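You operate a simulated robot arm through the tools that you are given. There is no shell and no other tool. Be economical: measure what you need, move in short steps, check, and stop when the job is done.

You are at the controls of a simulated two-armed robot. One attempt, no reset.

TASK
Wipe up the rinse drips, then stand the check cylinder under the orange spout to catch more.
Fine: use the orange wipe and put it back; cylinder on the orange mat, spout over it. Set down upright: check cylinder. What is to be rubbed or washed off counts as gone when no trace of it is left.

The check looks at the end state, three seconds after you hand in, the way a careful person would. Anything else that was tipped, shoved, dropped, spilled or broken makes it a failure.

THE ROBOT
Two 7-joint arms with fingered hands on one trunk, on a base that drives. Base frame: it is fixed to the floor where the robot stands at the start and does not move with it; the origin is under the middle of the robot, x ahead of it, y to its left, z up. Units: m, rad, N and s.
The left shoulder is at the start at [0.095, 0.124, 1.022], the right one opposite. With the tool pointing down near the work surface each hand reaches from about 0.1 to 0.88 m from the robot's upright axis, wherever it stands, measured 20 degrees to its own side. Places, roughly: orange mat top [0.7, -0.6, 0.8]; orange spout [0.8, -0.7, 1.1]; orange wipe (10x8x3 cm) [0.5, -0.2, 0.6]; rinse drips [0.7, -0.6, 0.8]; rinse pump [0.9, -0.4, 0.9]. Payload 3.6 kg a hand.
The TCP of each hand is the grasp point between the finger pads, 0.034 m short of the fingertips. In the tool frame z runs along the fingers and y along their closing line. The gripper opens to 0.116 m. The gripper's body begins 0.04 m behind the TCP. The gripper is a hand of 5 fingers: y runs from the thumb to the fingers, the wrist lies at [-0.016, -0.16, -0.164] in the tool frame, and closing takes about 1.5 s.
Orientation is that of the tool frame in the base frame, as [roll, pitch, yaw] about the fixed x, y, z axes, in that order (R = Rz(yaw) Ry(pitch) Rx(roll)). With the fingers straight down and the wrist toward the robot, the tool's x, y and z point along [0, 1, 0], [1, 0, 0] and [0, 0, -1] of the base frame.

THE INTERFACE
- The arms move only by the tool move_arm. It takes "left_series", "right_series" or both (then of equal length, played together; a hand with none holds still); each is a list of rows, each a list of 6 numbers: the shift along the tool's x, y, z in m, then the turn, a rotation vector about the tool's x, y, z in degrees. In form: [[x, y, z, ax, ay, az], ...]. A call has 1 to 10 rows; each row shifts and turns the commanded pose from where the row before left it, along the tool's axes as they then stand. "left_jaw" and "right_jaw" are, for a hand that has rows, the opening, from 0 (shut) to 1 (fully open), set as the call begins (left out, the last holds). A row lasts 0.2 s, in which the tool goes at most 0.05 m and 0.15 rad; a call with a longer step from one row to the next is refused whole, and so is a gripper value outside its range. Where a pose cannot be reached the arm comes as near as it can. A force on the tool above 90 N (or 10 N above the force at the start of the call, whichever is more), or a blocked arm, ends the call early, and 0.2 s more pass. The fingers move at their own pace (about 0.153 m/s each) and stop on an object; they squeeze with about 25 N. The grip force told is the motor's: it shows also when the fingers shut on nothing. Time passes only in rows, and 0.2 s behind the last, so rows that do not move let the fingers close. The reply holds the time, the measured pose of the TCP, the force on the tool along the base axes, the opening and the grip force, in the units named above and with some noise, with the torque about the TCP (base axes, N m) and any sound that the robot's microphone picked up.
- Cameras (640 x 400 px; columns grow to the right, rows downward): "scene" is now at [0.198, -0.0516, 1.2195]; the picture's right is [-0.56, -0.83, -0.00], its down [-0.33, 0.23, -0.91] and it looks along [0.76, -0.51, -0.40] (base axes); focal length 214 px, centre (320, 200). "left" rides on the left gripper at [-0.069, -0.134, -0.11] in its tool frame; the picture's right is [-0.77, -0.19, 0.61], its down [0.59, -0.58, 0.57] and it looks along [0.25, 0.80, 0.55] (tool axes); focal length 256 px, centre (320, 200). "right" rides on the right gripper at [0.069, -0.134, -0.11] in its tool frame; the picture's right is [-0.77, 0.19, -0.61], its down [-0.59, -0.58, 0.57] and it looks along [-0.25, 0.79, 0.55] (tool axes); focal length 256 px, centre (320, 200). There is no depth. A picture from a camera that has moved, and an enlarged one, comes with that camera's place and axes in the base frame and with its lens. The place of the scene camera against the robot may be out by one fixed shift of up to 0.018 m in any direction.
- capture(camera): a new picture of that camera. No time passes.
- move_column(by): slides the trunk up (or, below 0, down) by that many m; the arms and the scene camera ride with it, the base frame stays. It gives what a move gives, with no picture.
- base_move(legs): drives the robot by 1 to 6 legs, each [ahead, turn to the left] in m and rad, along the robot's own axes; the way and the turn of a leg run together, so that a leg with both is an arc; at most 1.5 m and 3.142 rad a leg. The arms and the cameras ride along, it lands a little off, and it stops where it bumps. It gives what a move gives.
- curl_fingers(index, middle, ring, little, thumb_bend, thumb_turn, hand): sets how far each is bent, from 0 (flat) to 100 (curled in); at 30 the hand is open as for a grip, at 70 the pads meet at the TCP. One left out holds its place. A second passes; each finger stops where it meets its share of the squeeze, and holds until it gets a number again. A gripper value or a shape takes the hand back. It gives what a move gives, with no picture; readings hold the bend of each and the force on index, middle, ring, little, thumb and palm. thumb_turn goes from beside the hand (0) to across from the fingers (100), as for a grip.
- preshape(shape, hand): the hand has 5 fingers and takes this shape, open, in about a second: jaw (thumb against the fingers, like two jaws); tri (thumb and two fingers); tip (a fingertip pinch); poke (one finger out to press); point (the index stretched); flat (the hand flat); cup (the hand cupped); fist (a fist). The gripper value then closes the fingers along that shape, each until it touches; the sizes above hold for jaw. It gives what a move gives, with no picture.
- pan_tilt(pan, tilt): turns the head with the scene camera to pan (to the left, within 1.501 rad either way) and tilt (down, from -0.506 to 1.204), counted from straight ahead of the robot. It gives what a move gives.
- close_up(camera, box): a new picture of the part [left, top, right, bottom] of that camera's present view, enlarged. No time passes.
- hand_in(): hands the job in; it is judged then, once.

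Go step by step. Nothing tells you exact positions but the pictures and the camera data: compare them with the known pose of the tool, close in by small moves and look again before you grip or let go. The budget is 120 turns and 92 pictures, counting those below and the enlarged ones. Unless the task says otherwise, let go and move clear before handing in, and close with one line.

The tools are called after "Emit:" as a command line: name --argument value ..., lists and objects as JSON in quotes. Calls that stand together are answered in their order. move_arm: Moves the arms, as the interface text tells. Its arguments: {"type":"object","properties":{"left_series":{"type":"array","items":{"type":"array","items":{"type":"number"}}},"left_jaw":{"type":"number"},"right_series":{"type":"array","items":{"type":"array","items":{"type":"number"}}},"right_jaw":{"type":"number"}},"required":[]} The other tools are called the same way: move_column (by) slides the trunk up or down; preshape (shape, hand) gives the hand a shape; curl_fingers (index, middle, ring, little, thumb_bend, thumb_turn, hand) moves the fingers one by one; base_move (legs) drives the base; pan_tilt (pan, tilt) turns the head that bears the scene camera; capture (camera) takes a picture; close_up (camera, box) takes an enlarged picture of a part of a camera's view; hand_in () hands the job in.

At the start:

```text
time: 0.0
left_tcp_pos: [0.5939, -0.0664, 1.3098]
left_orientation: [-3.139, -0.001, 1.576]
left_ft_force: [-0.2, -0.9, -1.0]
left_moment: [0.0, 0.01, 0.0]
left_gripper_width: 0.1162
left_finger_force: 0.0
left_shape: jaw
left_bend: [30.0, 30.0, 30.0, 30.0, 30.0, 97.0]
left_finger forces: [0.0, 0.0, 0.0, 0.1, 0.0, 0.0]
right_tcp_pos: [0.3412, -0.4772, 1.3688]
right_orientation: [3.14, 0.0, 1.575]
right_ft_force: [0.9, 0.5, -0.5]
right_moment: [0.0, -0.02, 0.0]
right_gripper_width: 0.1159
right_finger_force: 0.2
right_shape: jaw
right_bend: [30.0, 30.0, 30.0, 30.0, 30.0, 97.0]
right_finger forces: [0.1, 0.0, 0.0, 0.0, 0.0, 0.0]
trunk travel left (down, up): [-0.219, 0.543]
robot x, y, heading: [0.0001, 0.0032, -0.001]
head pan, tilt: [-0.593, 0.415]
```

scene: 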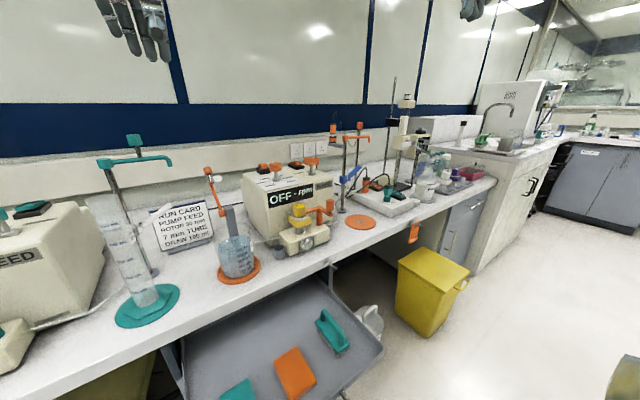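
right: 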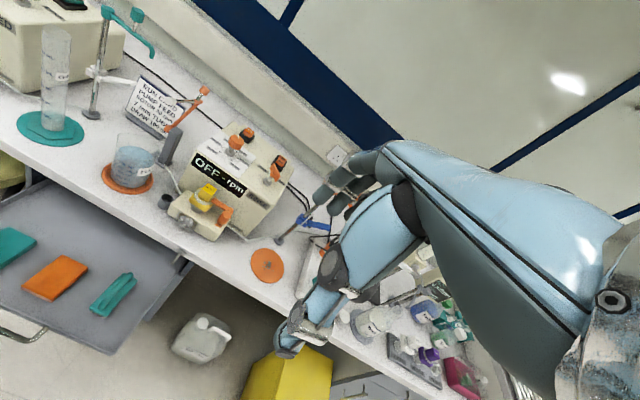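
left: 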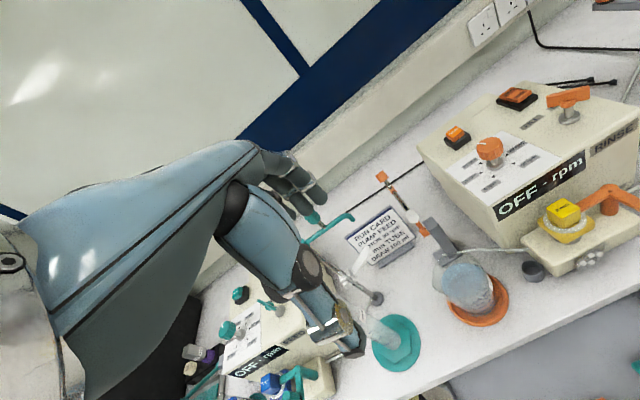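

I'll look closer at the bench, the mat and the shelf with the wipes before moving.

Emit:
close_up --camera "scene" --box '[240, 100, 440, 260]'

Emit:
close_up --camera "scene" --box '[80, 120, 280, 340]'

Emit:
close_up --camera "scene" --box '[180, 260, 400, 400]'

```text
2.50 times, centred on (340, 180) of scene
camera zoom: at [0.198, -0.0516, 1.2195], right [-0.56, -0.83, 0.0], down [-0.33, 0.23, -0.91], along [0.76, -0.51, -0.4], focal length 536 px, centre (270, 250)
```

zoom: 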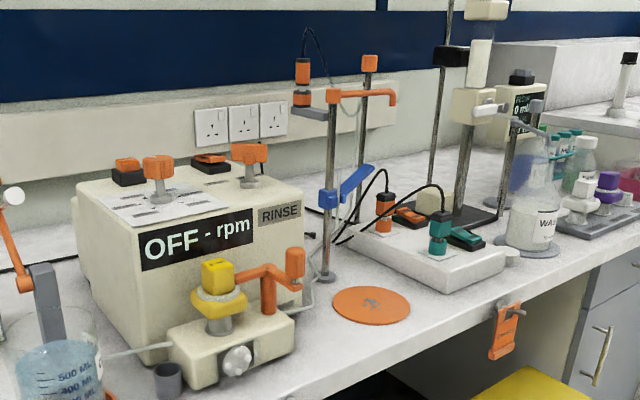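

```text
1.82 times, centred on (180, 230) of scene
camera zoom: at [0.198, -0.0516, 1.2195], right [-0.56, -0.83, 0.0], down [-0.33, 0.23, -0.91], along [0.76, -0.51, -0.4], focal length 390 px, centre (574, 146)
```

zoom: 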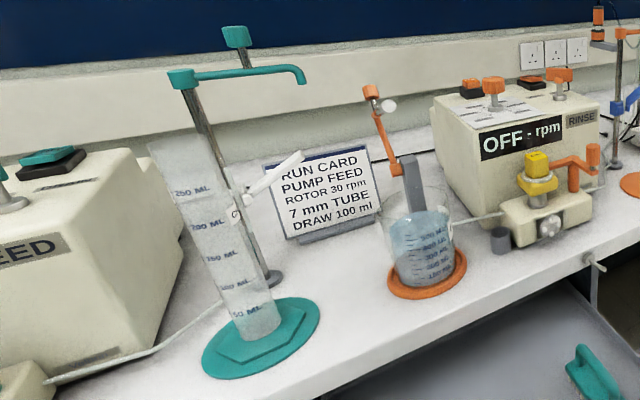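

```text
2.86 times, centred on (290, 330) of scene
camera zoom: at [0.198, -0.0516, 1.2195], right [-0.56, -0.83, 0.0], down [-0.33, 0.23, -0.91], along [0.76, -0.51, -0.4], focal length 613 px, centre (406, -171)
```

zoom: 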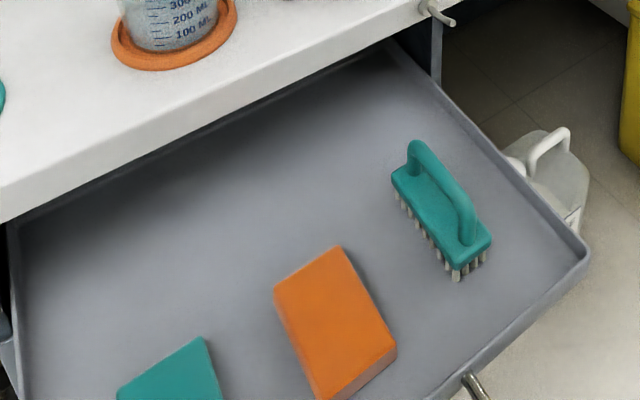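

The check cylinder seems to be the tall one on the teal mat, and the drips sit on the orange mat. I'll check the cylinder label and the spout from other cameras.

Emit:
close_up --camera "right" --box '[0, 0, 240, 200]'

Emit:
close_up --camera "left" --box '[260, 150, 540, 400]'

Emit:
close_up --camera "scene" --box '[80, 120, 200, 340]'

Emit:
close_up --camera "scene" --box '[310, 110, 410, 240]'

```text
2.00 times, centred on (120, 100) of right
camera zoom: at [0.2049, -0.4086, 1.4786], right [0.19, -0.77, 0.61], down [-0.57, -0.59, -0.57], along [0.8, -0.24, -0.55], focal length 512 px, centre (720, 400)
```

zoom: 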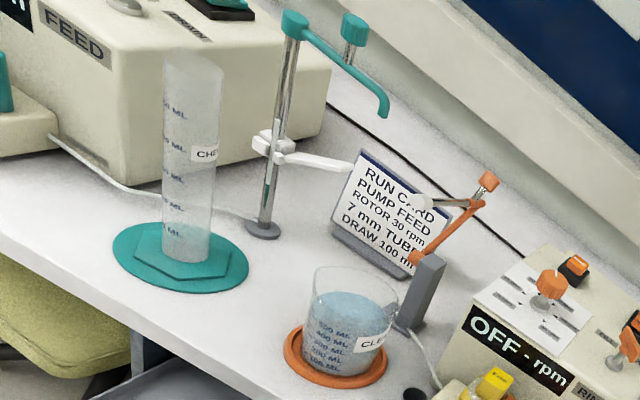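

```text
1.60 times, centred on (400, 275) of left
camera zoom: at [0.4617, -0.1359, 1.4208], right [-0.18, -0.77, -0.61], down [-0.58, 0.59, -0.56], along [0.79, 0.25, -0.55], focal length 410 px, centre (192, 80)
```

zoom: 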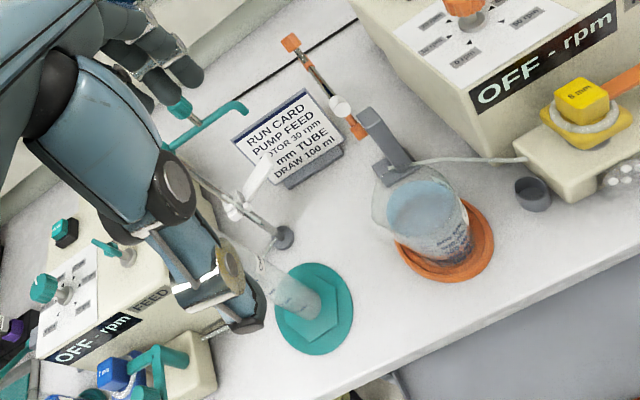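

```text
1.82 times, centred on (140, 230) of scene
camera zoom: at [0.198, -0.0516, 1.2195], right [-0.56, -0.83, 0.0], down [-0.33, 0.23, -0.91], along [0.76, -0.51, -0.4], focal length 390 px, centre (647, 146)
```

zoom: 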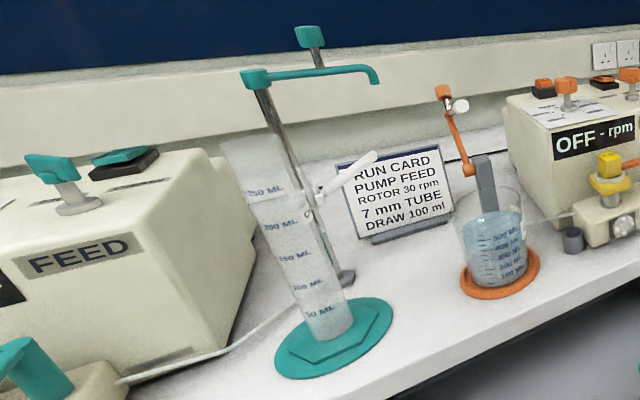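

```text
3.08 times, centred on (360, 175) of scene
camera zoom: at [0.198, -0.0516, 1.2195], right [-0.56, -0.83, 0.0], down [-0.33, 0.23, -0.91], along [0.76, -0.51, -0.4], focal length 660 px, centre (197, 277)
```

zoom: 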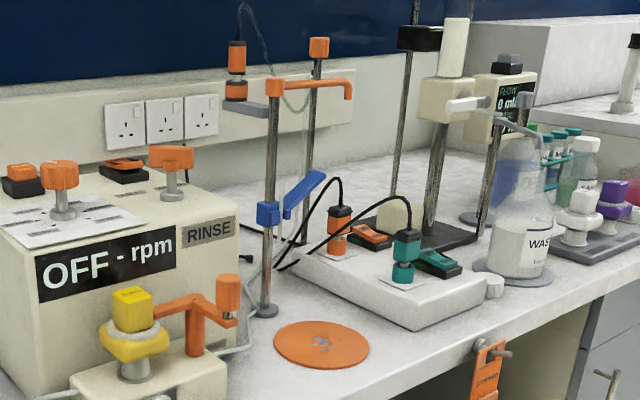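

The wipe lies at about (0.50, -0.18, 0.6), the mat at (0.73, -0.60), and the cylinder labelled CHECK at (0.69, 0.07). The orange spout seems swung to the right of the mat. I'll drive to the right so everything is in the right arm's reach.

Emit:
base_move --legs '[[-0.12, 0], [0, -1.571], [0.28, 0], [0, 1.571], [0.12, 0]]'

Emit:
capture --camera "scene"

Emit:
capture --camera "left"

```text
time: 1.2
left_tcp_pos: [0.4646, -0.066, 1.3301]
left_orientation: [3.09, 0.039, 1.576]
left_ft_force: [1.9, 1.9, -0.1]
left_moment: [-0.08, 0.03, -0.06]
left_gripper_width: 0.1162
left_finger_force: 0.0
left_shape: jaw
left_bend: [30.0, 30.0, 30.0, 30.0, 30.0, 97.0]
left_finger forces: [0.0, 0.0, 0.0, 0.1, 0.1, 0.0]
right_tcp_pos: [0.1966, -0.4811, 1.3814]
right_orientation: [3.093, 0.007, 1.558]
right_ft_force: [-0.3, 0.9, 0.1]
right_moment: [0.0, 0.03, -0.04]
right_gripper_width: 0.116
right_finger_force: 0.0
right_shape: jaw
right_bend: [30.0, 30.0, 30.0, 30.0, 30.0, 97.0]
right_finger forces: [0.0, 0.0, 0.1, 0.1, 0.0, 0.0]
trunk travel left (down, up): [-0.219, 0.543]
robot x, y, heading: [-0.1076, 0.0003, -0.002]
head pan, tilt: [-0.593, 0.415]
stopped in leg 1: the robot was blocked; the commanded pose is now the measured one
```

```text
81 pictures are left
camera scene: at [0.1085, -0.052, 1.2176], right [-0.56, -0.83, 0.01], down [-0.35, 0.23, -0.91], along [0.75, -0.51, -0.42], focal length 214 px, centre (320, 200)
```

scene: 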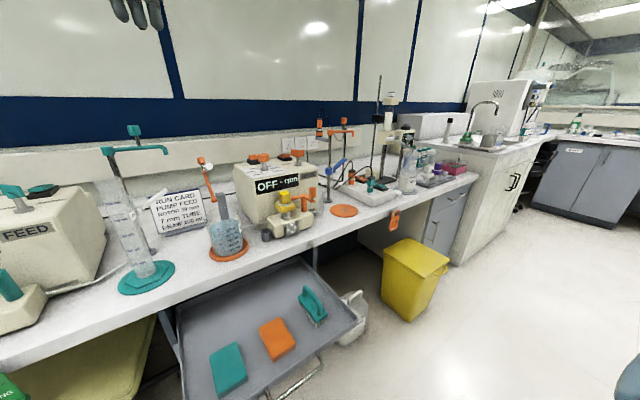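

```text
80 pictures are left
camera left: at [0.3251, -0.1309, 1.4358], right [-0.15, -0.79, -0.59], down [-0.55, 0.56, -0.62], along [0.82, 0.23, -0.52], focal length 256 px, centre (320, 200)
```

left: 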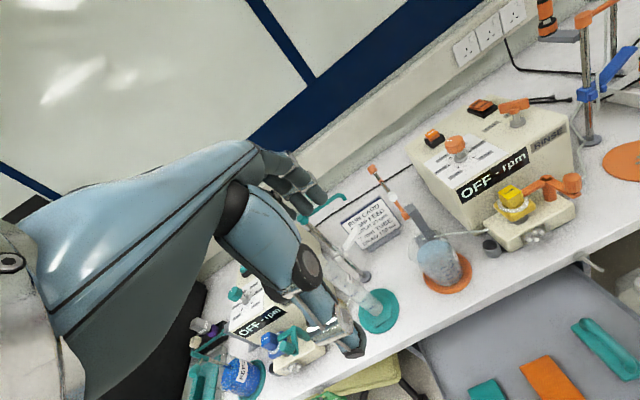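

The robot bumped into something behind after about 0.11 m. I'll look around before driving more.

Emit:
pan_tilt --pan -1.5 --tilt 0.8

Emit:
capture --camera "scene"

Emit:
pan_tilt --pan 1.5 --tilt 0.8

Emit:
capture --camera "scene"

```text
time: 2.4
left_tcp_pos: [0.4574, -0.0642, 1.3356]
left_orientation: [3.085, 0.036, 1.58]
left_ft_force: [-0.6, 1.0, 0.9]
left_moment: [-0.08, 0.01, -0.08]
left_gripper_width: 0.1165
left_finger_force: 0.0
left_shape: jaw
left_bend: [30.0, 30.0, 30.0, 30.0, 30.0, 97.0]
left_finger forces: [0.0, 0.0, 0.0, 0.0, 0.1, 0.0]
right_tcp_pos: [0.1914, -0.4815, 1.3799]
right_orientation: [3.091, 0.004, 1.559]
right_ft_force: [-0.5, 1.3, -0.2]
right_moment: [-0.08, 0.01, -0.01]
right_gripper_width: 0.1158
right_finger_force: 0.1
right_shape: jaw
right_bend: [30.0, 30.0, 30.0, 30.0, 30.0, 97.0]
right_finger forces: [0.0, 0.0, 0.0, 0.0, 0.1, 0.1]
trunk travel left (down, up): [-0.219, 0.543]
robot x, y, heading: [-0.1077, 0.0008, -0.0]
head pan, tilt: [-1.499, 0.799]
```

```text
79 pictures are left
camera scene: at [0.0358, -0.0797, 1.1857], right [-1.0, -0.07, 0.01], down [-0.06, 0.71, -0.7], along [0.04, -0.7, -0.72], focal length 214 px, centre (320, 200)
```

scene: 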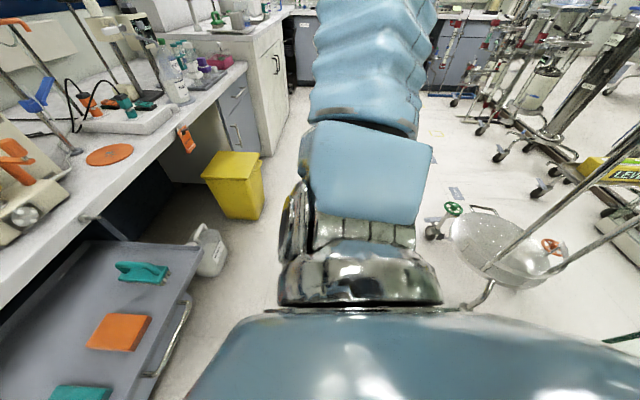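

```text
time: 5.0
left_tcp_pos: [0.4424, -0.0703, 1.3377]
left_orientation: [3.072, 0.035, 1.57]
left_ft_force: [-0.1, 0.1, 0.2]
left_moment: [-0.02, 0.02, 0.0]
left_gripper_width: 0.1162
left_finger_force: 0.0
left_shape: jaw
left_bend: [30.0, 30.0, 30.0, 30.0, 30.0, 97.0]
left_finger forces: [0.1, 0.0, 0.0, 0.1, 0.0, 0.0]
right_tcp_pos: [0.1754, -0.4838, 1.3821]
right_orientation: [3.077, 0.001, 1.556]
right_ft_force: [0.3, 0.2, 0.4]
right_moment: [0.01, 0.01, 0.0]
right_gripper_width: 0.1161
right_finger_force: 0.0
right_shape: jaw
right_bend: [30.0, 30.0, 30.0, 30.0, 30.0, 97.0]
right_finger forces: [0.0, 0.1, 0.0, 0.1, 0.0, 0.0]
trunk travel left (down, up): [-0.219, 0.543]
robot x, y, heading: [-0.109, 0.0014, -0.003]
head pan, tilt: [1.499, 0.799]
```

```text
78 pictures are left
camera scene: at [0.0194, 0.08, 1.1859], right [1.0, -0.08, 0.0], down [-0.06, -0.71, -0.7], along [0.05, 0.7, -0.72], focal length 214 px, centre (320, 200)
```

scene: 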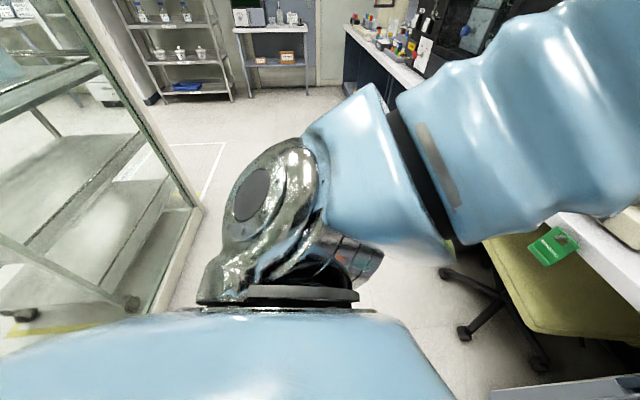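

The robot is leaning against something behind it (tilting). I'll go forward again right away.

Emit:
base_move --legs '[[0.09, 0]]'

Emit:
capture --camera "scene"

```text
time: 6.1
left_tcp_pos: [0.5472, -0.0838, 1.3489]
left_orientation: [3.017, 0.069, 1.524]
left_ft_force: [-0.1, -0.2, -0.1]
left_moment: [0.05, -0.01, 0.0]
left_gripper_width: 0.1162
left_finger_force: 0.0
left_shape: jaw
left_bend: [30.0, 30.0, 30.0, 30.0, 30.0, 97.0]
left_finger forces: [0.1, 0.0, 0.0, 0.0, 0.0, 0.0]
right_tcp_pos: [0.2778, -0.4907, 1.3873]
right_orientation: [3.047, 0.008, 1.545]
right_ft_force: [-0.2, 0.0, -0.6]
right_moment: [-0.02, -0.05, 0.01]
right_gripper_width: 0.1158
right_finger_force: 0.0
right_shape: jaw
right_bend: [30.0, 30.0, 30.0, 30.0, 30.0, 97.0]
right_finger forces: [0.1, 0.0, 0.1, 0.0, 0.0, 0.1]
trunk travel left (down, up): [-0.219, 0.543]
robot x, y, heading: [-0.0145, -0.0008, -0.007]
head pan, tilt: [1.499, 0.799]
```

```text
77 pictures are left
camera scene: at [0.1541, 0.0791, 1.1861], right [1.0, -0.08, -0.04], down [-0.08, -0.71, -0.7], along [0.03, 0.7, -0.72], focal length 214 px, centre (320, 200)
```

scene: 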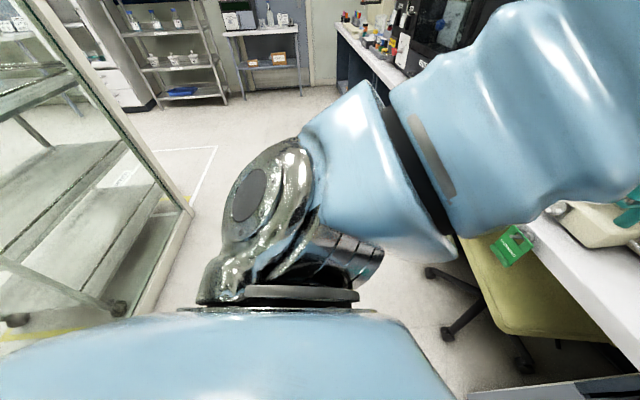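

Clear again. Now I'll try turning right in place and see if it is free.

Emit:
base_move --legs '[[0, -1.5]]'

Emit:
pan_tilt --pan 0.0 --tilt 0.9

Emit:
capture --camera "scene"

```text
time: 6.9
left_tcp_pos: [0.4717, -0.0907, 1.3783]
left_orientation: [2.934, 0.092, 1.483]
left_ft_force: [1.7, -8.9, -8.4]
left_moment: [0.35, 0.0, 0.21]
left_gripper_width: 0.1158
left_finger_force: 0.0
left_shape: jaw
left_bend: [30.0, 30.0, 30.0, 30.0, 30.0, 97.0]
left_finger forces: [0.1, 0.0, 0.0, 0.0, 0.2, 0.1]
right_tcp_pos: [0.1942, -0.4883, 1.3947]
right_orientation: [2.943, 0.014, 1.517]
right_ft_force: [1.0, 0.7, -0.1]
right_moment: [-0.04, 0.06, -0.07]
right_gripper_width: 0.1159
right_finger_force: 0.1
right_shape: jaw
right_bend: [30.0, 30.0, 30.0, 30.0, 30.0, 97.0]
right_finger forces: [0.1, 0.1, 0.0, 0.0, 0.0, 0.0]
trunk travel left (down, up): [-0.219, 0.543]
robot x, y, heading: [-0.0157, 0.0004, -0.011]
head pan, tilt: [1.499, 0.799]
stopped in leg 1: the robot was blocked; the commanded pose is now the measured one
```

```text
time: 8.5
left_tcp_pos: [0.4471, -0.0906, 1.3848]
left_orientation: [2.912, 0.086, 1.483]
left_ft_force: [-0.4, 1.0, 0.4]
left_moment: [0.01, 0.02, 0.0]
left_gripper_width: 0.116
left_finger_force: 0.1
left_shape: jaw
left_bend: [30.0, 30.0, 30.0, 30.0, 30.0, 97.0]
left_finger forces: [0.0, 0.0, 0.0, 0.0, 0.0, 0.1]
right_tcp_pos: [0.1667, -0.4915, 1.3966]
right_orientation: [2.926, 0.012, 1.516]
right_ft_force: [-0.7, 0.9, -0.5]
right_moment: [-0.01, -0.02, -0.01]
right_gripper_width: 0.1161
right_finger_force: 0.0
right_shape: jaw
right_bend: [30.0, 30.0, 30.0, 30.0, 30.0, 97.0]
right_finger forces: [0.0, 0.0, 0.0, 0.0, 0.1, 0.0]
trunk travel left (down, up): [-0.219, 0.543]
robot x, y, heading: [-0.0195, -0.0014, -0.016]
head pan, tilt: [0.0, 0.901]
```

```text
76 pictures are left
camera scene: at [0.1778, -0.0031, 1.178], right [-0.02, -1.0, 0.0], down [-0.78, 0.01, -0.62], along [0.62, -0.01, -0.78], focal length 214 px, centre (320, 200)
```

scene: 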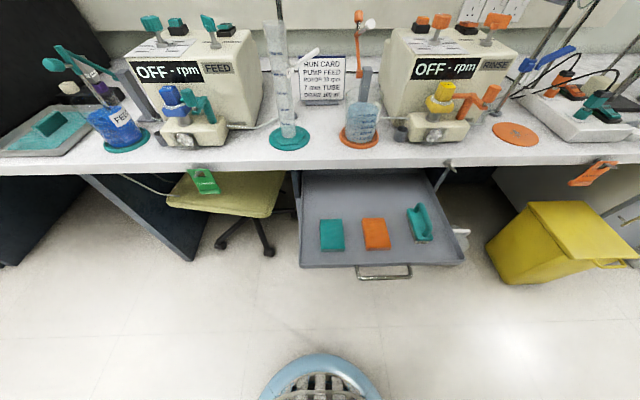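

The arms look fine and nothing seems to be in the way on the bench side. I'll try a small turn to learn what blocks.

Emit:
base_move --legs '[[0, -0.3]]'

Emit:
pan_tilt --pan -0.5 --tilt 1.2

Emit:
capture --camera "scene"

Emit:
capture --camera "left"

Emit:
capture --camera "right"

```text
time: 9.9
left_tcp_pos: [0.3983, -0.2261, 1.3861]
left_orientation: [2.906, 0.087, 1.182]
left_ft_force: [0.2, 0.5, -0.1]
left_moment: [-0.01, -0.02, 0.02]
left_gripper_width: 0.1162
left_finger_force: 0.1
left_shape: jaw
left_bend: [30.0, 30.0, 30.0, 30.0, 30.0, 97.0]
left_finger forces: [0.0, 0.0, 0.0, 0.0, 0.0, 0.1]
right_tcp_pos: [0.0122, -0.5248, 1.3967]
right_orientation: [2.924, 0.01, 1.214]
right_ft_force: [-0.3, 0.5, 0.3]
right_moment: [0.04, 0.01, -0.03]
right_gripper_width: 0.1158
right_finger_force: 0.0
right_shape: jaw
right_bend: [30.0, 30.0, 30.0, 30.0, 30.0, 97.0]
right_finger forces: [0.1, 0.0, 0.0, 0.0, 0.0, 0.0]
trunk travel left (down, up): [-0.219, 0.543]
robot x, y, heading: [-0.0155, -0.0012, -0.319]
head pan, tilt: [0.0, 0.901]
```

```text
time: 10.8
left_tcp_pos: [0.3992, -0.2249, 1.3841]
left_orientation: [2.91, 0.085, 1.183]
left_ft_force: [0.0, -0.2, -0.1]
left_moment: [-0.01, 0.0, 0.01]
left_gripper_width: 0.1159
left_finger_force: 0.1
left_shape: jaw
left_bend: [30.0, 30.0, 30.0, 30.0, 30.0, 97.0]
left_finger forces: [0.0, 0.1, 0.0, 0.1, 0.0, 0.0]
right_tcp_pos: [0.0127, -0.5255, 1.3962]
right_orientation: [2.925, 0.012, 1.212]
right_ft_force: [0.1, -0.5, -0.6]
right_moment: [-0.01, -0.03, 0.03]
right_gripper_width: 0.1161
right_finger_force: 0.0
right_shape: jaw
right_bend: [30.0, 30.0, 30.0, 30.0, 30.0, 97.0]
right_finger forces: [0.1, 0.1, 0.1, 0.0, 0.1, 0.0]
trunk travel left (down, up): [-0.219, 0.543]
robot x, y, heading: [-0.0192, 0.0022, -0.316]
head pan, tilt: [-0.499, 1.201]
```

```text
75 pictures are left
camera scene: at [0.1354, -0.0758, 1.1581], right [-0.73, -0.68, 0.0], down [-0.64, 0.68, -0.36], along [0.25, -0.26, -0.93], focal length 214 px, centre (320, 200)
```

scene: 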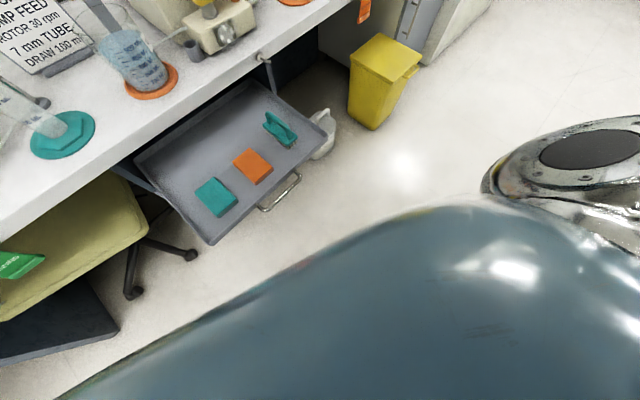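

```text
74 pictures are left
camera left: at [0.2311, -0.224, 1.4677], right [-0.35, -0.74, -0.57], down [-0.2, 0.65, -0.73], along [0.92, -0.14, -0.38], focal length 256 px, centre (320, 200)
```

left: 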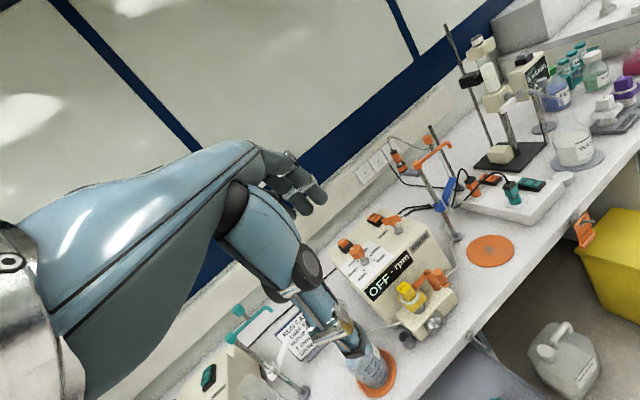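

```text
73 pictures are left
camera right: at [-0.1085, -0.4054, 1.4745], right [-0.22, -0.73, 0.65], down [-0.62, -0.4, -0.67], along [0.75, -0.55, -0.37], focal length 256 px, centre (320, 200)
```

right: 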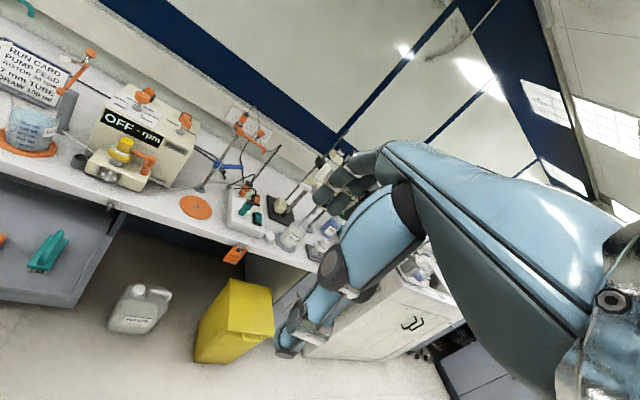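

The small turn worked, so I'll use small legs: turn to the right, move along the bench, then turn back.

Emit:
base_move --legs '[[0, -0.3], [0, -0.3], [0, -0.3], [0, -0.35], [0.1, 0], [0.1, 0]]'

```text
time: 17.3
left_tcp_pos: [-0.1667, -0.4144, 1.4346]
left_orientation: [2.634, 0.142, -0.341]
left_ft_force: [0.6, 2.1, -1.7]
left_moment: [-0.26, 0.04, 0.14]
left_gripper_width: 0.1159
left_finger_force: 0.0
left_shape: jaw
left_bend: [30.0, 30.0, 30.0, 30.0, 30.0, 97.0]
left_finger forces: [0.0, 0.0, 0.0, 0.0, 0.0, 0.0]
right_tcp_pos: [-0.5684, -0.2359, 1.3675]
right_orientation: [2.508, -0.009, -0.035]
right_ft_force: [-4.1, 5.8, -4.9]
right_moment: [-0.61, -0.33, 0.17]
right_gripper_width: 0.1159
right_finger_force: 0.0
right_shape: jaw
right_bend: [30.0, 30.0, 30.0, 30.0, 30.0, 97.0]
right_finger forces: [0.0, 0.0, 0.0, 0.0, 0.0, 0.0]
trunk travel left (down, up): [-0.219, 0.543]
robot x, y, heading: [-0.0209, -0.2, -1.577]
head pan, tilt: [-0.499, 1.201]
stopped in leg 6: the robot was blocked; the commanded pose is now the measured one
```

It arrived at y = -0.20, but the right arm felt some force; a cart stands on that side. I'll look.

Emit:
pan_tilt --pan -1.1 --tilt 0.5

Emit:
capture --camera "scene"

Emit:
capture --camera "right"

```text
time: 18.4
left_tcp_pos: [-0.1664, -0.4942, 1.4264]
left_orientation: [2.687, 0.191, -0.362]
left_ft_force: [-3.2, -3.2, 7.9]
left_moment: [0.38, -0.41, 0.16]
left_gripper_width: 0.116
left_finger_force: 0.0
left_shape: jaw
left_bend: [30.0, 30.0, 30.0, 30.0, 30.0, 97.0]
left_finger forces: [0.1, 0.0, 0.1, 0.1, 0.0, 0.1]
right_tcp_pos: [-0.5627, -0.3238, 1.375]
right_orientation: [2.553, 0.047, -0.014]
right_ft_force: [12.1, -10.6, 13.1]
right_moment: [1.06, 0.85, 0.06]
right_gripper_width: 0.1163
right_finger_force: 0.0
right_shape: jaw
right_bend: [30.0, 30.0, 30.0, 30.0, 30.0, 97.0]
right_finger forces: [0.0, 0.1, 0.0, 0.0, 0.0, 0.1]
trunk travel left (down, up): [-0.219, 0.543]
robot x, y, heading: [-0.0174, -0.2056, -1.579]
head pan, tilt: [-1.1, 0.499]
```

```text
72 pictures are left
camera scene: at [-0.0938, -0.4192, 1.2091], right [-0.45, 0.89, 0.05], down [0.43, 0.26, -0.86], along [-0.78, -0.37, -0.5], focal length 214 px, centre (320, 200)
```

scene: 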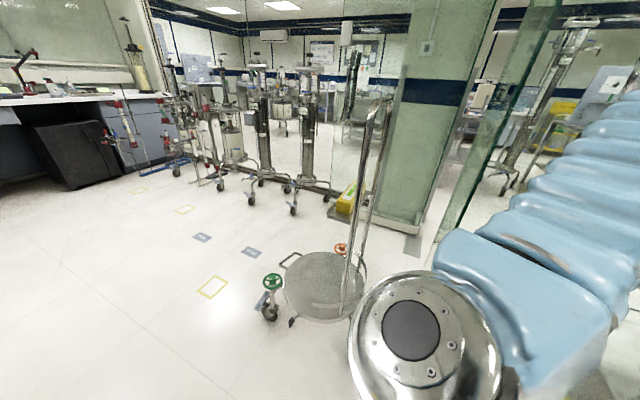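

```text
71 pictures are left
camera right: at [-0.4922, -0.1522, 1.3885], right [-0.74, 0.2, 0.65], down [-0.62, 0.17, -0.76], along [-0.26, -0.96, -0.01], focal length 256 px, centre (320, 200)
```

right: 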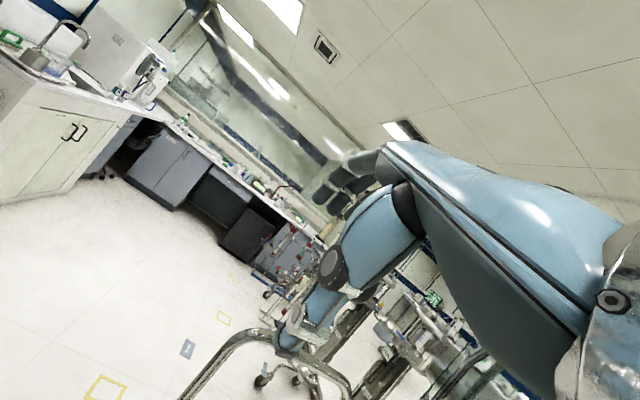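

The cart with the tall handle is about 0.9 m off, apparently untouched. I'll turn back left in small legs to face the bench.

Emit:
base_move --legs '[[0, 0.3], [0, 0.3], [0, 0.3], [0, 0.3], [0, 0.37]]'

Emit:
pan_tilt --pan -0.4 --tilt 0.6

Emit:
capture --camera "scene"

```text
time: 19.2
left_tcp_pos: [-0.136, -0.4866, 1.4277]
left_orientation: [2.634, 0.166, -0.321]
left_ft_force: [-1.2, -1.2, -2.2]
left_moment: [-0.04, 0.03, 0.03]
left_gripper_width: 0.116
left_finger_force: 0.0
left_shape: jaw
left_bend: [30.0, 30.0, 30.0, 30.0, 30.0, 97.0]
left_finger forces: [0.0, 0.0, 0.0, 0.0, 0.0, 0.0]
right_tcp_pos: [-0.546, -0.318, 1.3697]
right_orientation: [2.546, -0.006, -0.002]
right_ft_force: [0.2, 0.5, -1.2]
right_moment: [-0.1, -0.01, -0.02]
right_gripper_width: 0.116
right_finger_force: 0.1
right_shape: jaw
right_bend: [30.0, 30.0, 30.0, 30.0, 30.0, 97.0]
right_finger forces: [0.1, 0.1, 0.0, 0.1, 0.1, 0.0]
trunk travel left (down, up): [-0.219, 0.543]
robot x, y, heading: [-0.0198, -0.2055, -1.538]
head pan, tilt: [-1.1, 0.499]
stopped in leg 1: the robot was blocked; the commanded pose is now the measured one
```

```text
time: 20.3
left_tcp_pos: [-0.1415, -0.4328, 1.4351]
left_orientation: [2.597, 0.151, -0.334]
left_ft_force: [0.3, 2.8, -0.1]
left_moment: [-0.07, -0.03, 0.11]
left_gripper_width: 0.1162
left_finger_force: 0.0
left_shape: jaw
left_bend: [30.0, 30.0, 30.0, 30.0, 30.0, 97.0]
left_finger forces: [0.1, 0.0, 0.0, 0.0, 0.1, 0.0]
right_tcp_pos: [-0.5519, -0.2676, 1.3709]
right_orientation: [2.511, -0.01, -0.014]
right_ft_force: [-0.5, 2.2, 1.6]
right_moment: [-0.03, -0.01, -0.06]
right_gripper_width: 0.1162
right_finger_force: 0.1
right_shape: jaw
right_bend: [30.0, 30.0, 30.0, 30.0, 30.0, 97.0]
right_finger forces: [0.0, 0.0, 0.0, 0.0, 0.0, 0.0]
trunk travel left (down, up): [-0.219, 0.543]
robot x, y, heading: [-0.0204, -0.2011, -1.543]
head pan, tilt: [-0.4, 0.6]
```

```text
70 pictures are left
camera scene: at [-0.0403, -0.3846, 1.205], right [-0.93, 0.37, 0.0], down [0.21, 0.52, -0.83], along [-0.3, -0.77, -0.56], focal length 214 px, centre (320, 200)
```

scene: 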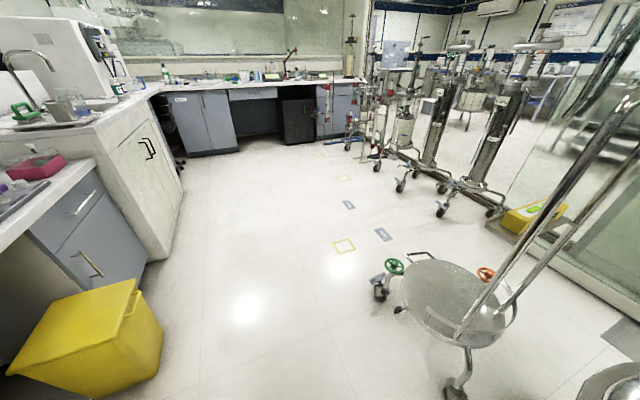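

The handle top of the cart is near (-0.66, -0.53, 1.16), close to the right arm. I'll view the arm itself before moving again.

Emit:
pan_tilt --pan -1.5 --tilt 0.1

Emit:
capture --camera "scene"

Emit:
capture --camera "right"

```text
time: 21.6
left_tcp_pos: [-0.1387, -0.4537, 1.431]
left_orientation: [2.612, 0.16, -0.326]
left_ft_force: [0.4, 0.3, 0.3]
left_moment: [-0.02, -0.01, -0.03]
left_gripper_width: 0.116
left_finger_force: 0.0
left_shape: jaw
left_bend: [30.0, 30.0, 30.0, 30.0, 30.0, 97.0]
left_finger forces: [0.0, 0.1, 0.0, 0.0, 0.0, 0.0]
right_tcp_pos: [-0.5512, -0.2871, 1.3712]
right_orientation: [2.527, -0.009, -0.01]
right_ft_force: [-0.8, 0.1, -1.0]
right_moment: [-0.02, 0.0, 0.02]
right_gripper_width: 0.1162
right_finger_force: 0.2
right_shape: jaw
right_bend: [30.0, 30.0, 30.0, 30.0, 30.0, 97.0]
right_finger forces: [0.1, 0.0, 0.1, 0.0, 0.1, 0.0]
trunk travel left (down, up): [-0.219, 0.543]
robot x, y, heading: [-0.0183, -0.2032, -1.54]
head pan, tilt: [-1.499, 0.099]
```

```text
69 pictures are left
camera scene: at [-0.0984, -0.3219, 1.2488], right [-0.1, 0.99, 0.0], down [0.1, 0.01, -0.99], along [-0.99, -0.1, -0.1], focal length 214 px, centre (320, 200)
```

scene: 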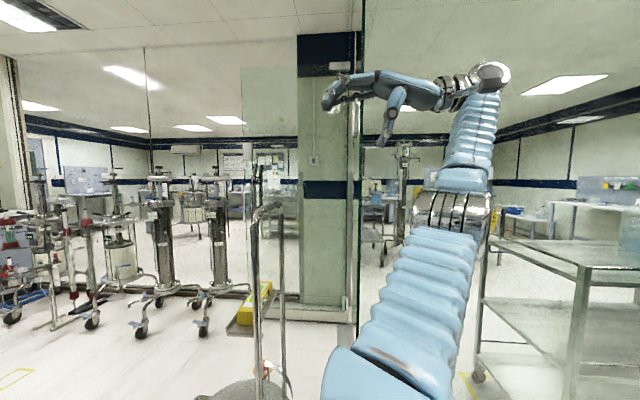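

```text
68 pictures are left
camera right: at [-0.4826, -0.1141, 1.384], right [-0.77, 0.21, 0.6], down [-0.58, 0.15, -0.8], along [-0.25, -0.97, 0.0], focal length 256 px, centre (320, 200)
```

right: 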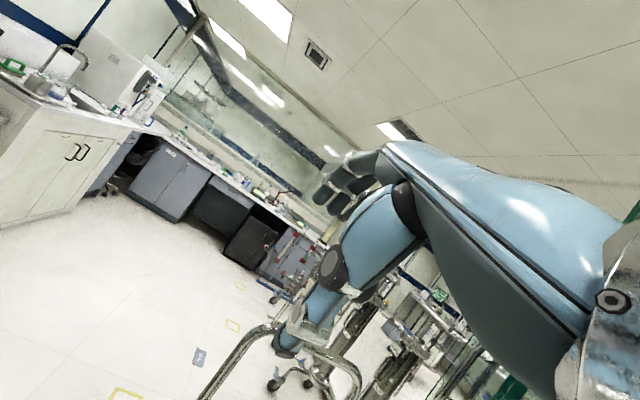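

Nothing seems to touch the arm; elbow and hand are above and clear of the handle. I'll retry with gentler turns.

Emit:
base_move --legs '[[0, 0.2], [0, 0.2], [0, 0.2]]'

```text
time: 24.2
left_tcp_pos: [0.0225, -0.4778, 1.4314]
left_orientation: [2.615, 0.159, 0.272]
left_ft_force: [0.0, 0.7, -0.4]
left_moment: [-0.01, 0.0, 0.01]
left_gripper_width: 0.1159
left_finger_force: 0.0
left_shape: jaw
left_bend: [30.0, 30.0, 30.0, 30.0, 30.0, 97.0]
left_finger forces: [0.0, 0.1, 0.1, 0.1, 0.1, 0.0]
right_tcp_pos: [-0.4126, -0.5704, 1.3708]
right_orientation: [2.527, -0.009, 0.589]
right_ft_force: [0.4, 0.0, 0.1]
right_moment: [0.01, 0.0, -0.01]
right_gripper_width: 0.1162
right_finger_force: 0.1
right_shape: jaw
right_bend: [30.0, 30.0, 30.0, 30.0, 30.0, 97.0]
right_finger forces: [0.1, 0.0, 0.1, 0.0, 0.0, 0.0]
trunk travel left (down, up): [-0.219, 0.543]
robot x, y, heading: [-0.0159, -0.2015, -0.947]
head pan, tilt: [-1.499, 0.099]
```

That went smoothly. I'll finish the turn.

Emit:
base_move --legs '[[0, 0.25], [0, 0.25], [0, 0.25], [0, 0.2]]'

Emit:
pan_tilt --pan -0.45 --tilt 0.55

Emit:
capture --camera "scene"

Emit:
capture --camera "right"

```text
time: 28.0
left_tcp_pos: [0.2299, -0.3282, 1.4305]
left_orientation: [2.615, 0.16, 1.22]
left_ft_force: [-0.3, 0.8, 0.2]
left_moment: [0.0, -0.01, -0.04]
left_gripper_width: 0.116
left_finger_force: 0.0
left_shape: jaw
left_bend: [30.0, 30.0, 30.0, 30.0, 30.0, 97.0]
left_finger forces: [0.0, 0.0, 0.0, 0.0, 0.0, 0.1]
right_tcp_pos: [0.0509, -0.737, 1.3717]
right_orientation: [2.528, -0.01, 1.541]
right_ft_force: [-0.2, -0.2, 0.1]
right_moment: [0.02, 0.03, 0.02]
right_gripper_width: 0.116
right_finger_force: 0.1
right_shape: jaw
right_bend: [30.0, 30.0, 30.0, 30.0, 30.0, 97.0]
right_finger forces: [0.1, 0.0, 0.0, 0.0, 0.0, 0.1]
trunk travel left (down, up): [-0.219, 0.543]
robot x, y, heading: [-0.0191, -0.198, 0.004]
head pan, tilt: [-1.499, 0.099]
```

```text
time: 29.3
left_tcp_pos: [0.2275, -0.3279, 1.4313]
left_orientation: [2.614, 0.16, 1.22]
left_ft_force: [0.2, 0.0, 0.8]
left_moment: [0.0, 0.0, 0.0]
left_gripper_width: 0.1161
left_finger_force: 0.0
left_shape: jaw
left_bend: [30.0, 30.0, 30.0, 30.0, 30.0, 97.0]
left_finger forces: [0.0, 0.0, 0.1, 0.1, 0.0, 0.1]
right_tcp_pos: [0.0508, -0.7364, 1.3722]
right_orientation: [2.527, -0.011, 1.541]
right_ft_force: [0.0, -0.6, -0.5]
right_moment: [0.01, -0.03, 0.0]
right_gripper_width: 0.1161
right_finger_force: 0.0
right_shape: jaw
right_bend: [30.0, 30.0, 30.0, 30.0, 30.0, 97.0]
right_finger forces: [0.1, 0.0, 0.0, 0.0, 0.0, 0.0]
trunk travel left (down, up): [-0.219, 0.543]
robot x, y, heading: [-0.017, -0.2002, 0.009]
head pan, tilt: [-0.45, 0.55]
```

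```text
67 pictures are left
camera scene: at [0.182, -0.2406, 1.2072], right [-0.43, -0.9, 0.0], down [-0.47, 0.23, -0.85], along [0.77, -0.37, -0.52], focal length 214 px, centre (320, 200)
```

scene: 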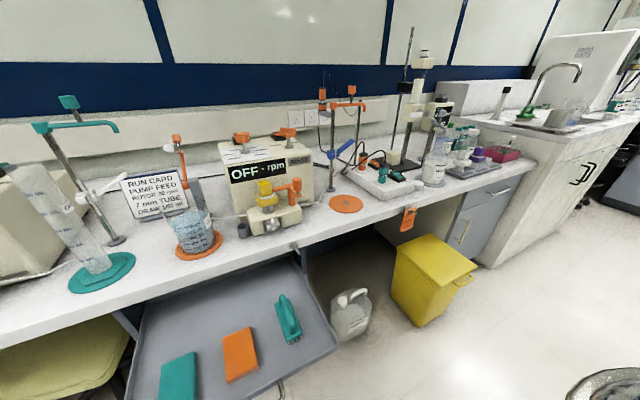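

```text
66 pictures are left
camera right: at [-0.1208, -0.6623, 1.384], right [-0.22, -0.77, 0.6], down [-0.16, -0.58, -0.8], along [0.96, -0.28, 0.0], focal length 256 px, centre (320, 200)
```

right: 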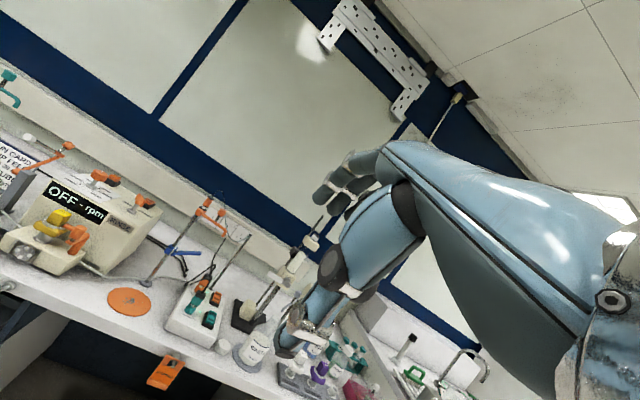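

The robot now stands at (−0.02, −0.20). The wipe spans about x 0.445–0.555, y −0.205…−0.135, with the brush to its right and the teal wipe to its left. I'll take close looks at the tray and at the spout.

Emit:
close_up --camera "scene" --box '[140, 240, 360, 400]'

Emit:
close_up --camera "scene" --box '[290, 70, 430, 220]'

Emit:
close_up --camera "right" --box '[80, 170, 280, 330]'

```text
2.50 times, centred on (250, 320) of scene
camera zoom: at [0.182, -0.2406, 1.2072], right [-0.43, -0.9, 0.0], down [-0.47, 0.23, -0.85], along [0.77, -0.37, -0.52], focal length 536 px, centre (495, -100)
```

zoom: 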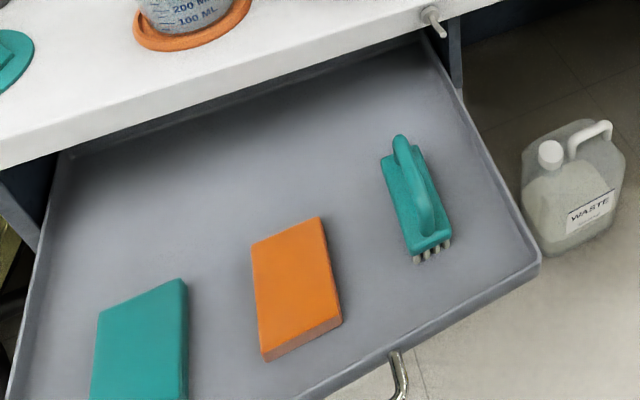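

```text
2.67 times, centred on (360, 145) of scene
camera zoom: at [0.182, -0.2406, 1.2072], right [-0.43, -0.9, 0.0], down [-0.47, 0.23, -0.85], along [0.77, -0.37, -0.52], focal length 572 px, centre (213, 347)
```

zoom: 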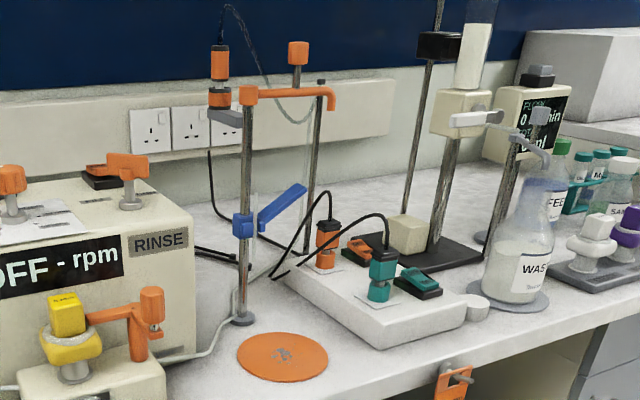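

```text
2.50 times, centred on (180, 250) of right
camera zoom: at [-0.1208, -0.6623, 1.384], right [-0.22, -0.77, 0.6], down [-0.16, -0.58, -0.8], along [0.96, -0.28, 0.0], focal length 640 px, centre (670, 75)
```

zoom: 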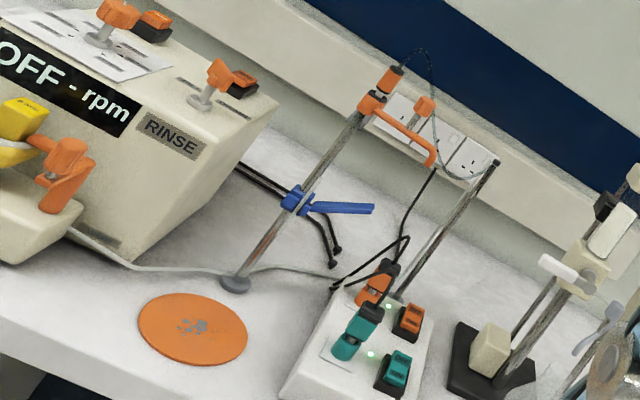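

The brush is low, and with the hand's wrist to the right (-y) there is clearance above it. First I'll level the right hand and turn it so the closing line runs along base y.

Emit:
move_arm --right_series '[[0, 0, 0, 7.05, 0, 0], [0, 0, 0, 7.05, 0, 0], [0, 0, 0, 7.05, 0, 0], [0, 0, 0, 7.05, 0, 0], [0, 0, 0, 7.05, 0, 0], [0.05, 0, 0, 0, 0, 0], [0.05, 0, 0, 0, 0, 0], [0.05, 0, 0, 0, 0, 0], [0.05, 0, 0, 0, 0, 0], [0, 0.05, 0, 0, 0, 0]]' --right_jaw 1

```text
time: 31.5
left_tcp_pos: [0.2324, -0.3287, 1.429]
left_orientation: [2.616, 0.159, 1.222]
left_ft_force: [0.3, -0.7, 0.0]
left_moment: [-0.01, -0.01, 0.0]
left_gripper_width: 0.116
left_finger_force: 0.0
left_shape: jaw
left_bend: [30.0, 30.0, 30.0, 30.0, 30.0, 97.0]
left_finger forces: [0.0, 0.0, 0.0, 0.1, 0.0, 0.1]
right_tcp_pos: [0.2245, -0.5321, 1.3104]
right_orientation: [-3.14, -0.01, 1.54]
right_ft_force: [0.6, 0.2, -0.4]
right_moment: [0.0, 0.03, 0.03]
right_gripper_width: 0.116
right_finger_force: 0.0
right_shape: jaw
right_bend: [30.0, 30.0, 30.0, 30.0, 30.0, 97.0]
right_finger forces: [0.0, 0.0, 0.0, 0.1, 0.0, 0.0]
right hand out of reach, approached as far as the arm can: row 1, 2, 3, 4, 5
trunk travel left (down, up): [-0.219, 0.543]
robot x, y, heading: [-0.0199, -0.2032, 0.003]
head pan, tilt: [-0.45, 0.55]
```

The left hand is in the way in front of the body. I'll move it left while yawing the right hand.

Emit:
move_arm --left_series '[[0.045, 0, 0, 0, 0, 0], [0.045, 0, 0, 0, 0, 0], [0.045, 0, 0, 0, 0, 0], [0.045, 0, 0, 0, 0, 0], [0.045, 0, 0, 0, 0, 0], [0.045, 0, 0, 0, 0, 0], [0.045, 0, 0, 0, 0, 0], [0.045, 0, 0, 0, 0, 0], [0.045, 0, 0, 0, 0, 0], [0, 0, 0, 0, 0, 0]]' --right_series '[[0, 0, 0, 0, 0, 0], [0, 0.05, 0, 0, 0, 0], [0, 0.05, 0, 0, 0, 0], [0, 0.05, 0, 0, 0, 0], [0, 0, 0, 0, 0, -8.3], [0, 0, 0, 0, 0, -8.3], [0, 0, 0, 0, 0, -8.3], [0, 0, 0, 0, 0, -8.3], [0, 0, 0, 0, 0, -8.3], [0, 0, 0, 0, 0, -8.3]]'

```text
time: 33.7
left_tcp_pos: [0.3632, 0.0476, 1.3677]
left_orientation: [2.615, 0.16, 1.219]
left_ft_force: [0.2, -0.2, 0.0]
left_moment: [0.01, 0.0, 0.02]
left_gripper_width: 0.1162
left_finger_force: 0.0
left_shape: jaw
left_bend: [30.0, 30.0, 30.0, 30.0, 30.0, 97.0]
left_finger forces: [0.1, 0.0, 0.0, 0.0, 0.1, 0.1]
right_tcp_pos: [0.3707, -0.5378, 1.3119]
right_orientation: [3.135, -0.007, 2.41]
right_ft_force: [-0.1, 0.0, -1.0]
right_moment: [0.05, 0.0, 0.0]
right_gripper_width: 0.1159
right_finger_force: 0.0
right_shape: jaw
right_bend: [30.0, 30.0, 30.0, 30.0, 30.0, 97.0]
right_finger forces: [0.0, 0.1, 0.0, 0.0, 0.0, 0.1]
trunk travel left (down, up): [-0.219, 0.543]
robot x, y, heading: [-0.0186, -0.2077, 0.002]
head pan, tilt: [-0.45, 0.55]
```

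Emit:
move_arm --right_series '[[0, 0, 0, 0, 0, -8.4], [0, 0, 0, 0, 0, -8.4], [0, 0, 0, 0, 0, -8.4], [0, 0, 0, 0, 0, -8.4], [0, 0, 0, 0, 0, -8.4], [-0.03, 0.04, 0, 0, 0, 0], [-0.03, 0.04, 0, 0, 0, 0], [-0.03, 0.04, 0, 0, 0, 0], [-0.03, 0.04, 0, 0, 0, 0], [0, 0.05, 0, 0, 0, 0]]'

Emit:
move_arm --right_series '[[0, 0.05, 0, 0, 0, 0], [0, 0.05, 0, 0, 0, 0], [0, 0.05, 0, 0, 0, 0], [0, 0, 0.05, 0, 0, 0], [0, 0, 0.05, 0, 0, 0], [0, 0, 0.05, 0, 0, 0], [0, 0, 0.05, 0, 0, 0], [0, 0, 0.05, 0, 0, 0], [0, 0, 0.05, 0, 0, 0], [0, 0, 0.05, 0, 0, 0]]'

Emit:
pan_tilt --pan -0.1 --tilt 0.85

Emit:
capture --camera "scene"

Emit:
capture --camera "right"

```text
time: 35.9
left_tcp_pos: [0.3631, 0.0484, 1.3671]
left_orientation: [2.613, 0.161, 1.221]
left_ft_force: [0.1, 0.1, -0.7]
left_moment: [0.0, -0.04, -0.03]
left_gripper_width: 0.116
left_finger_force: 0.1
left_shape: jaw
left_bend: [30.0, 30.0, 30.0, 30.0, 30.0, 97.0]
left_finger forces: [0.0, 0.0, 0.0, 0.1, 0.0, 0.0]
right_tcp_pos: [0.4455, -0.2826, 1.2273]
right_orientation: [3.129, 0.002, 3.139]
right_ft_force: [1.3, -0.2, -0.6]
right_moment: [-0.07, -0.01, -0.02]
right_gripper_width: 0.116
right_finger_force: 0.1
right_shape: jaw
right_bend: [30.0, 30.0, 30.0, 30.0, 30.0, 97.0]
right_finger forces: [0.0, 0.1, 0.0, 0.0, 0.0, 0.0]
right hand out of reach, approached as far as the arm can: row 2, 3, 4, 5, 9, 10
trunk travel left (down, up): [-0.219, 0.543]
robot x, y, heading: [-0.021, -0.2067, 0.001]
head pan, tilt: [-0.45, 0.55]
```

```text
time: 38.1
left_tcp_pos: [0.3639, 0.0479, 1.3664]
left_orientation: [2.613, 0.161, 1.219]
left_ft_force: [0.7, -0.5, 0.4]
left_moment: [-0.01, 0.02, 0.0]
left_gripper_width: 0.116
left_finger_force: 0.1
left_shape: jaw
left_bend: [30.0, 30.0, 30.0, 30.0, 30.0, 97.0]
left_finger forces: [0.1, 0.0, 0.0, 0.1, 0.1, 0.0]
right_tcp_pos: [0.3927, -0.1842, 0.8416]
right_orientation: [3.13, 0.0, 3.14]
right_ft_force: [-0.3, 0.4, -0.6]
right_moment: [0.03, 0.04, 0.01]
right_gripper_width: 0.1159
right_finger_force: 0.1
right_shape: jaw
right_bend: [30.0, 30.0, 30.0, 30.0, 30.0, 97.0]
right_finger forces: [0.0, 0.1, 0.1, 0.0, 0.0, 0.0]
right hand out of reach, approached as far as the arm can: row 1, 2, 3
trunk travel left (down, up): [-0.219, 0.543]
robot x, y, heading: [-0.0194, -0.2065, 0.005]
head pan, tilt: [-0.45, 0.55]
```

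```text
time: 38.9
left_tcp_pos: [0.3649, 0.048, 1.3664]
left_orientation: [2.613, 0.159, 1.221]
left_ft_force: [0.6, -0.2, -0.9]
left_moment: [0.02, 0.02, 0.0]
left_gripper_width: 0.1162
left_finger_force: 0.0
left_shape: jaw
left_bend: [30.0, 30.0, 30.0, 30.0, 30.0, 97.0]
left_finger forces: [0.1, 0.0, 0.0, 0.1, 0.1, 0.0]
right_tcp_pos: [0.3933, -0.185, 0.8429]
right_orientation: [3.131, -0.001, 3.141]
right_ft_force: [0.7, -0.4, 0.1]
right_moment: [0.0, -0.02, 0.03]
right_gripper_width: 0.116
right_finger_force: 0.0
right_shape: jaw
right_bend: [30.0, 30.0, 30.0, 30.0, 30.0, 97.0]
right_finger forces: [0.0, 0.0, 0.0, 0.0, 0.0, 0.1]
trunk travel left (down, up): [-0.219, 0.543]
robot x, y, heading: [-0.0198, -0.2018, 0.004]
head pan, tilt: [-0.099, 0.85]
```

```text
62 pictures are left
camera scene: at [0.1791, -0.2087, 1.1818], right [-0.1, -1.0, 0.0], down [-0.75, 0.07, -0.66], along [0.66, -0.06, -0.75], focal length 214 px, centre (320, 200)
```

scene: 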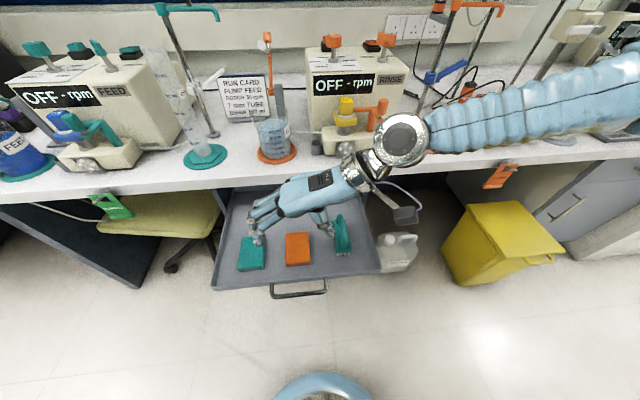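

```text
61 pictures are left
camera right: at [0.323, -0.3196, 0.9521], right [0.77, 0.18, 0.61], down [0.59, -0.57, -0.57], along [0.25, 0.8, -0.55], focal length 256 px, centre (320, 200)
```

right: 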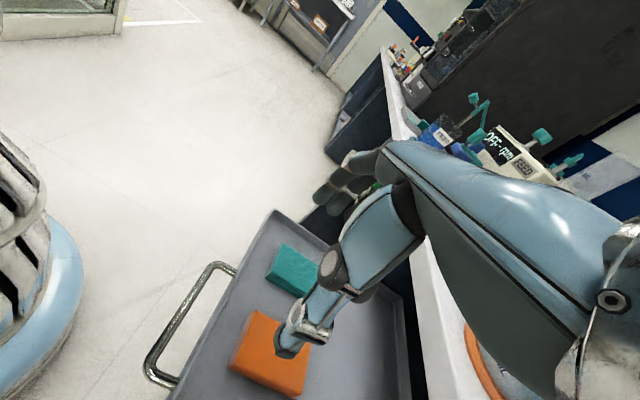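

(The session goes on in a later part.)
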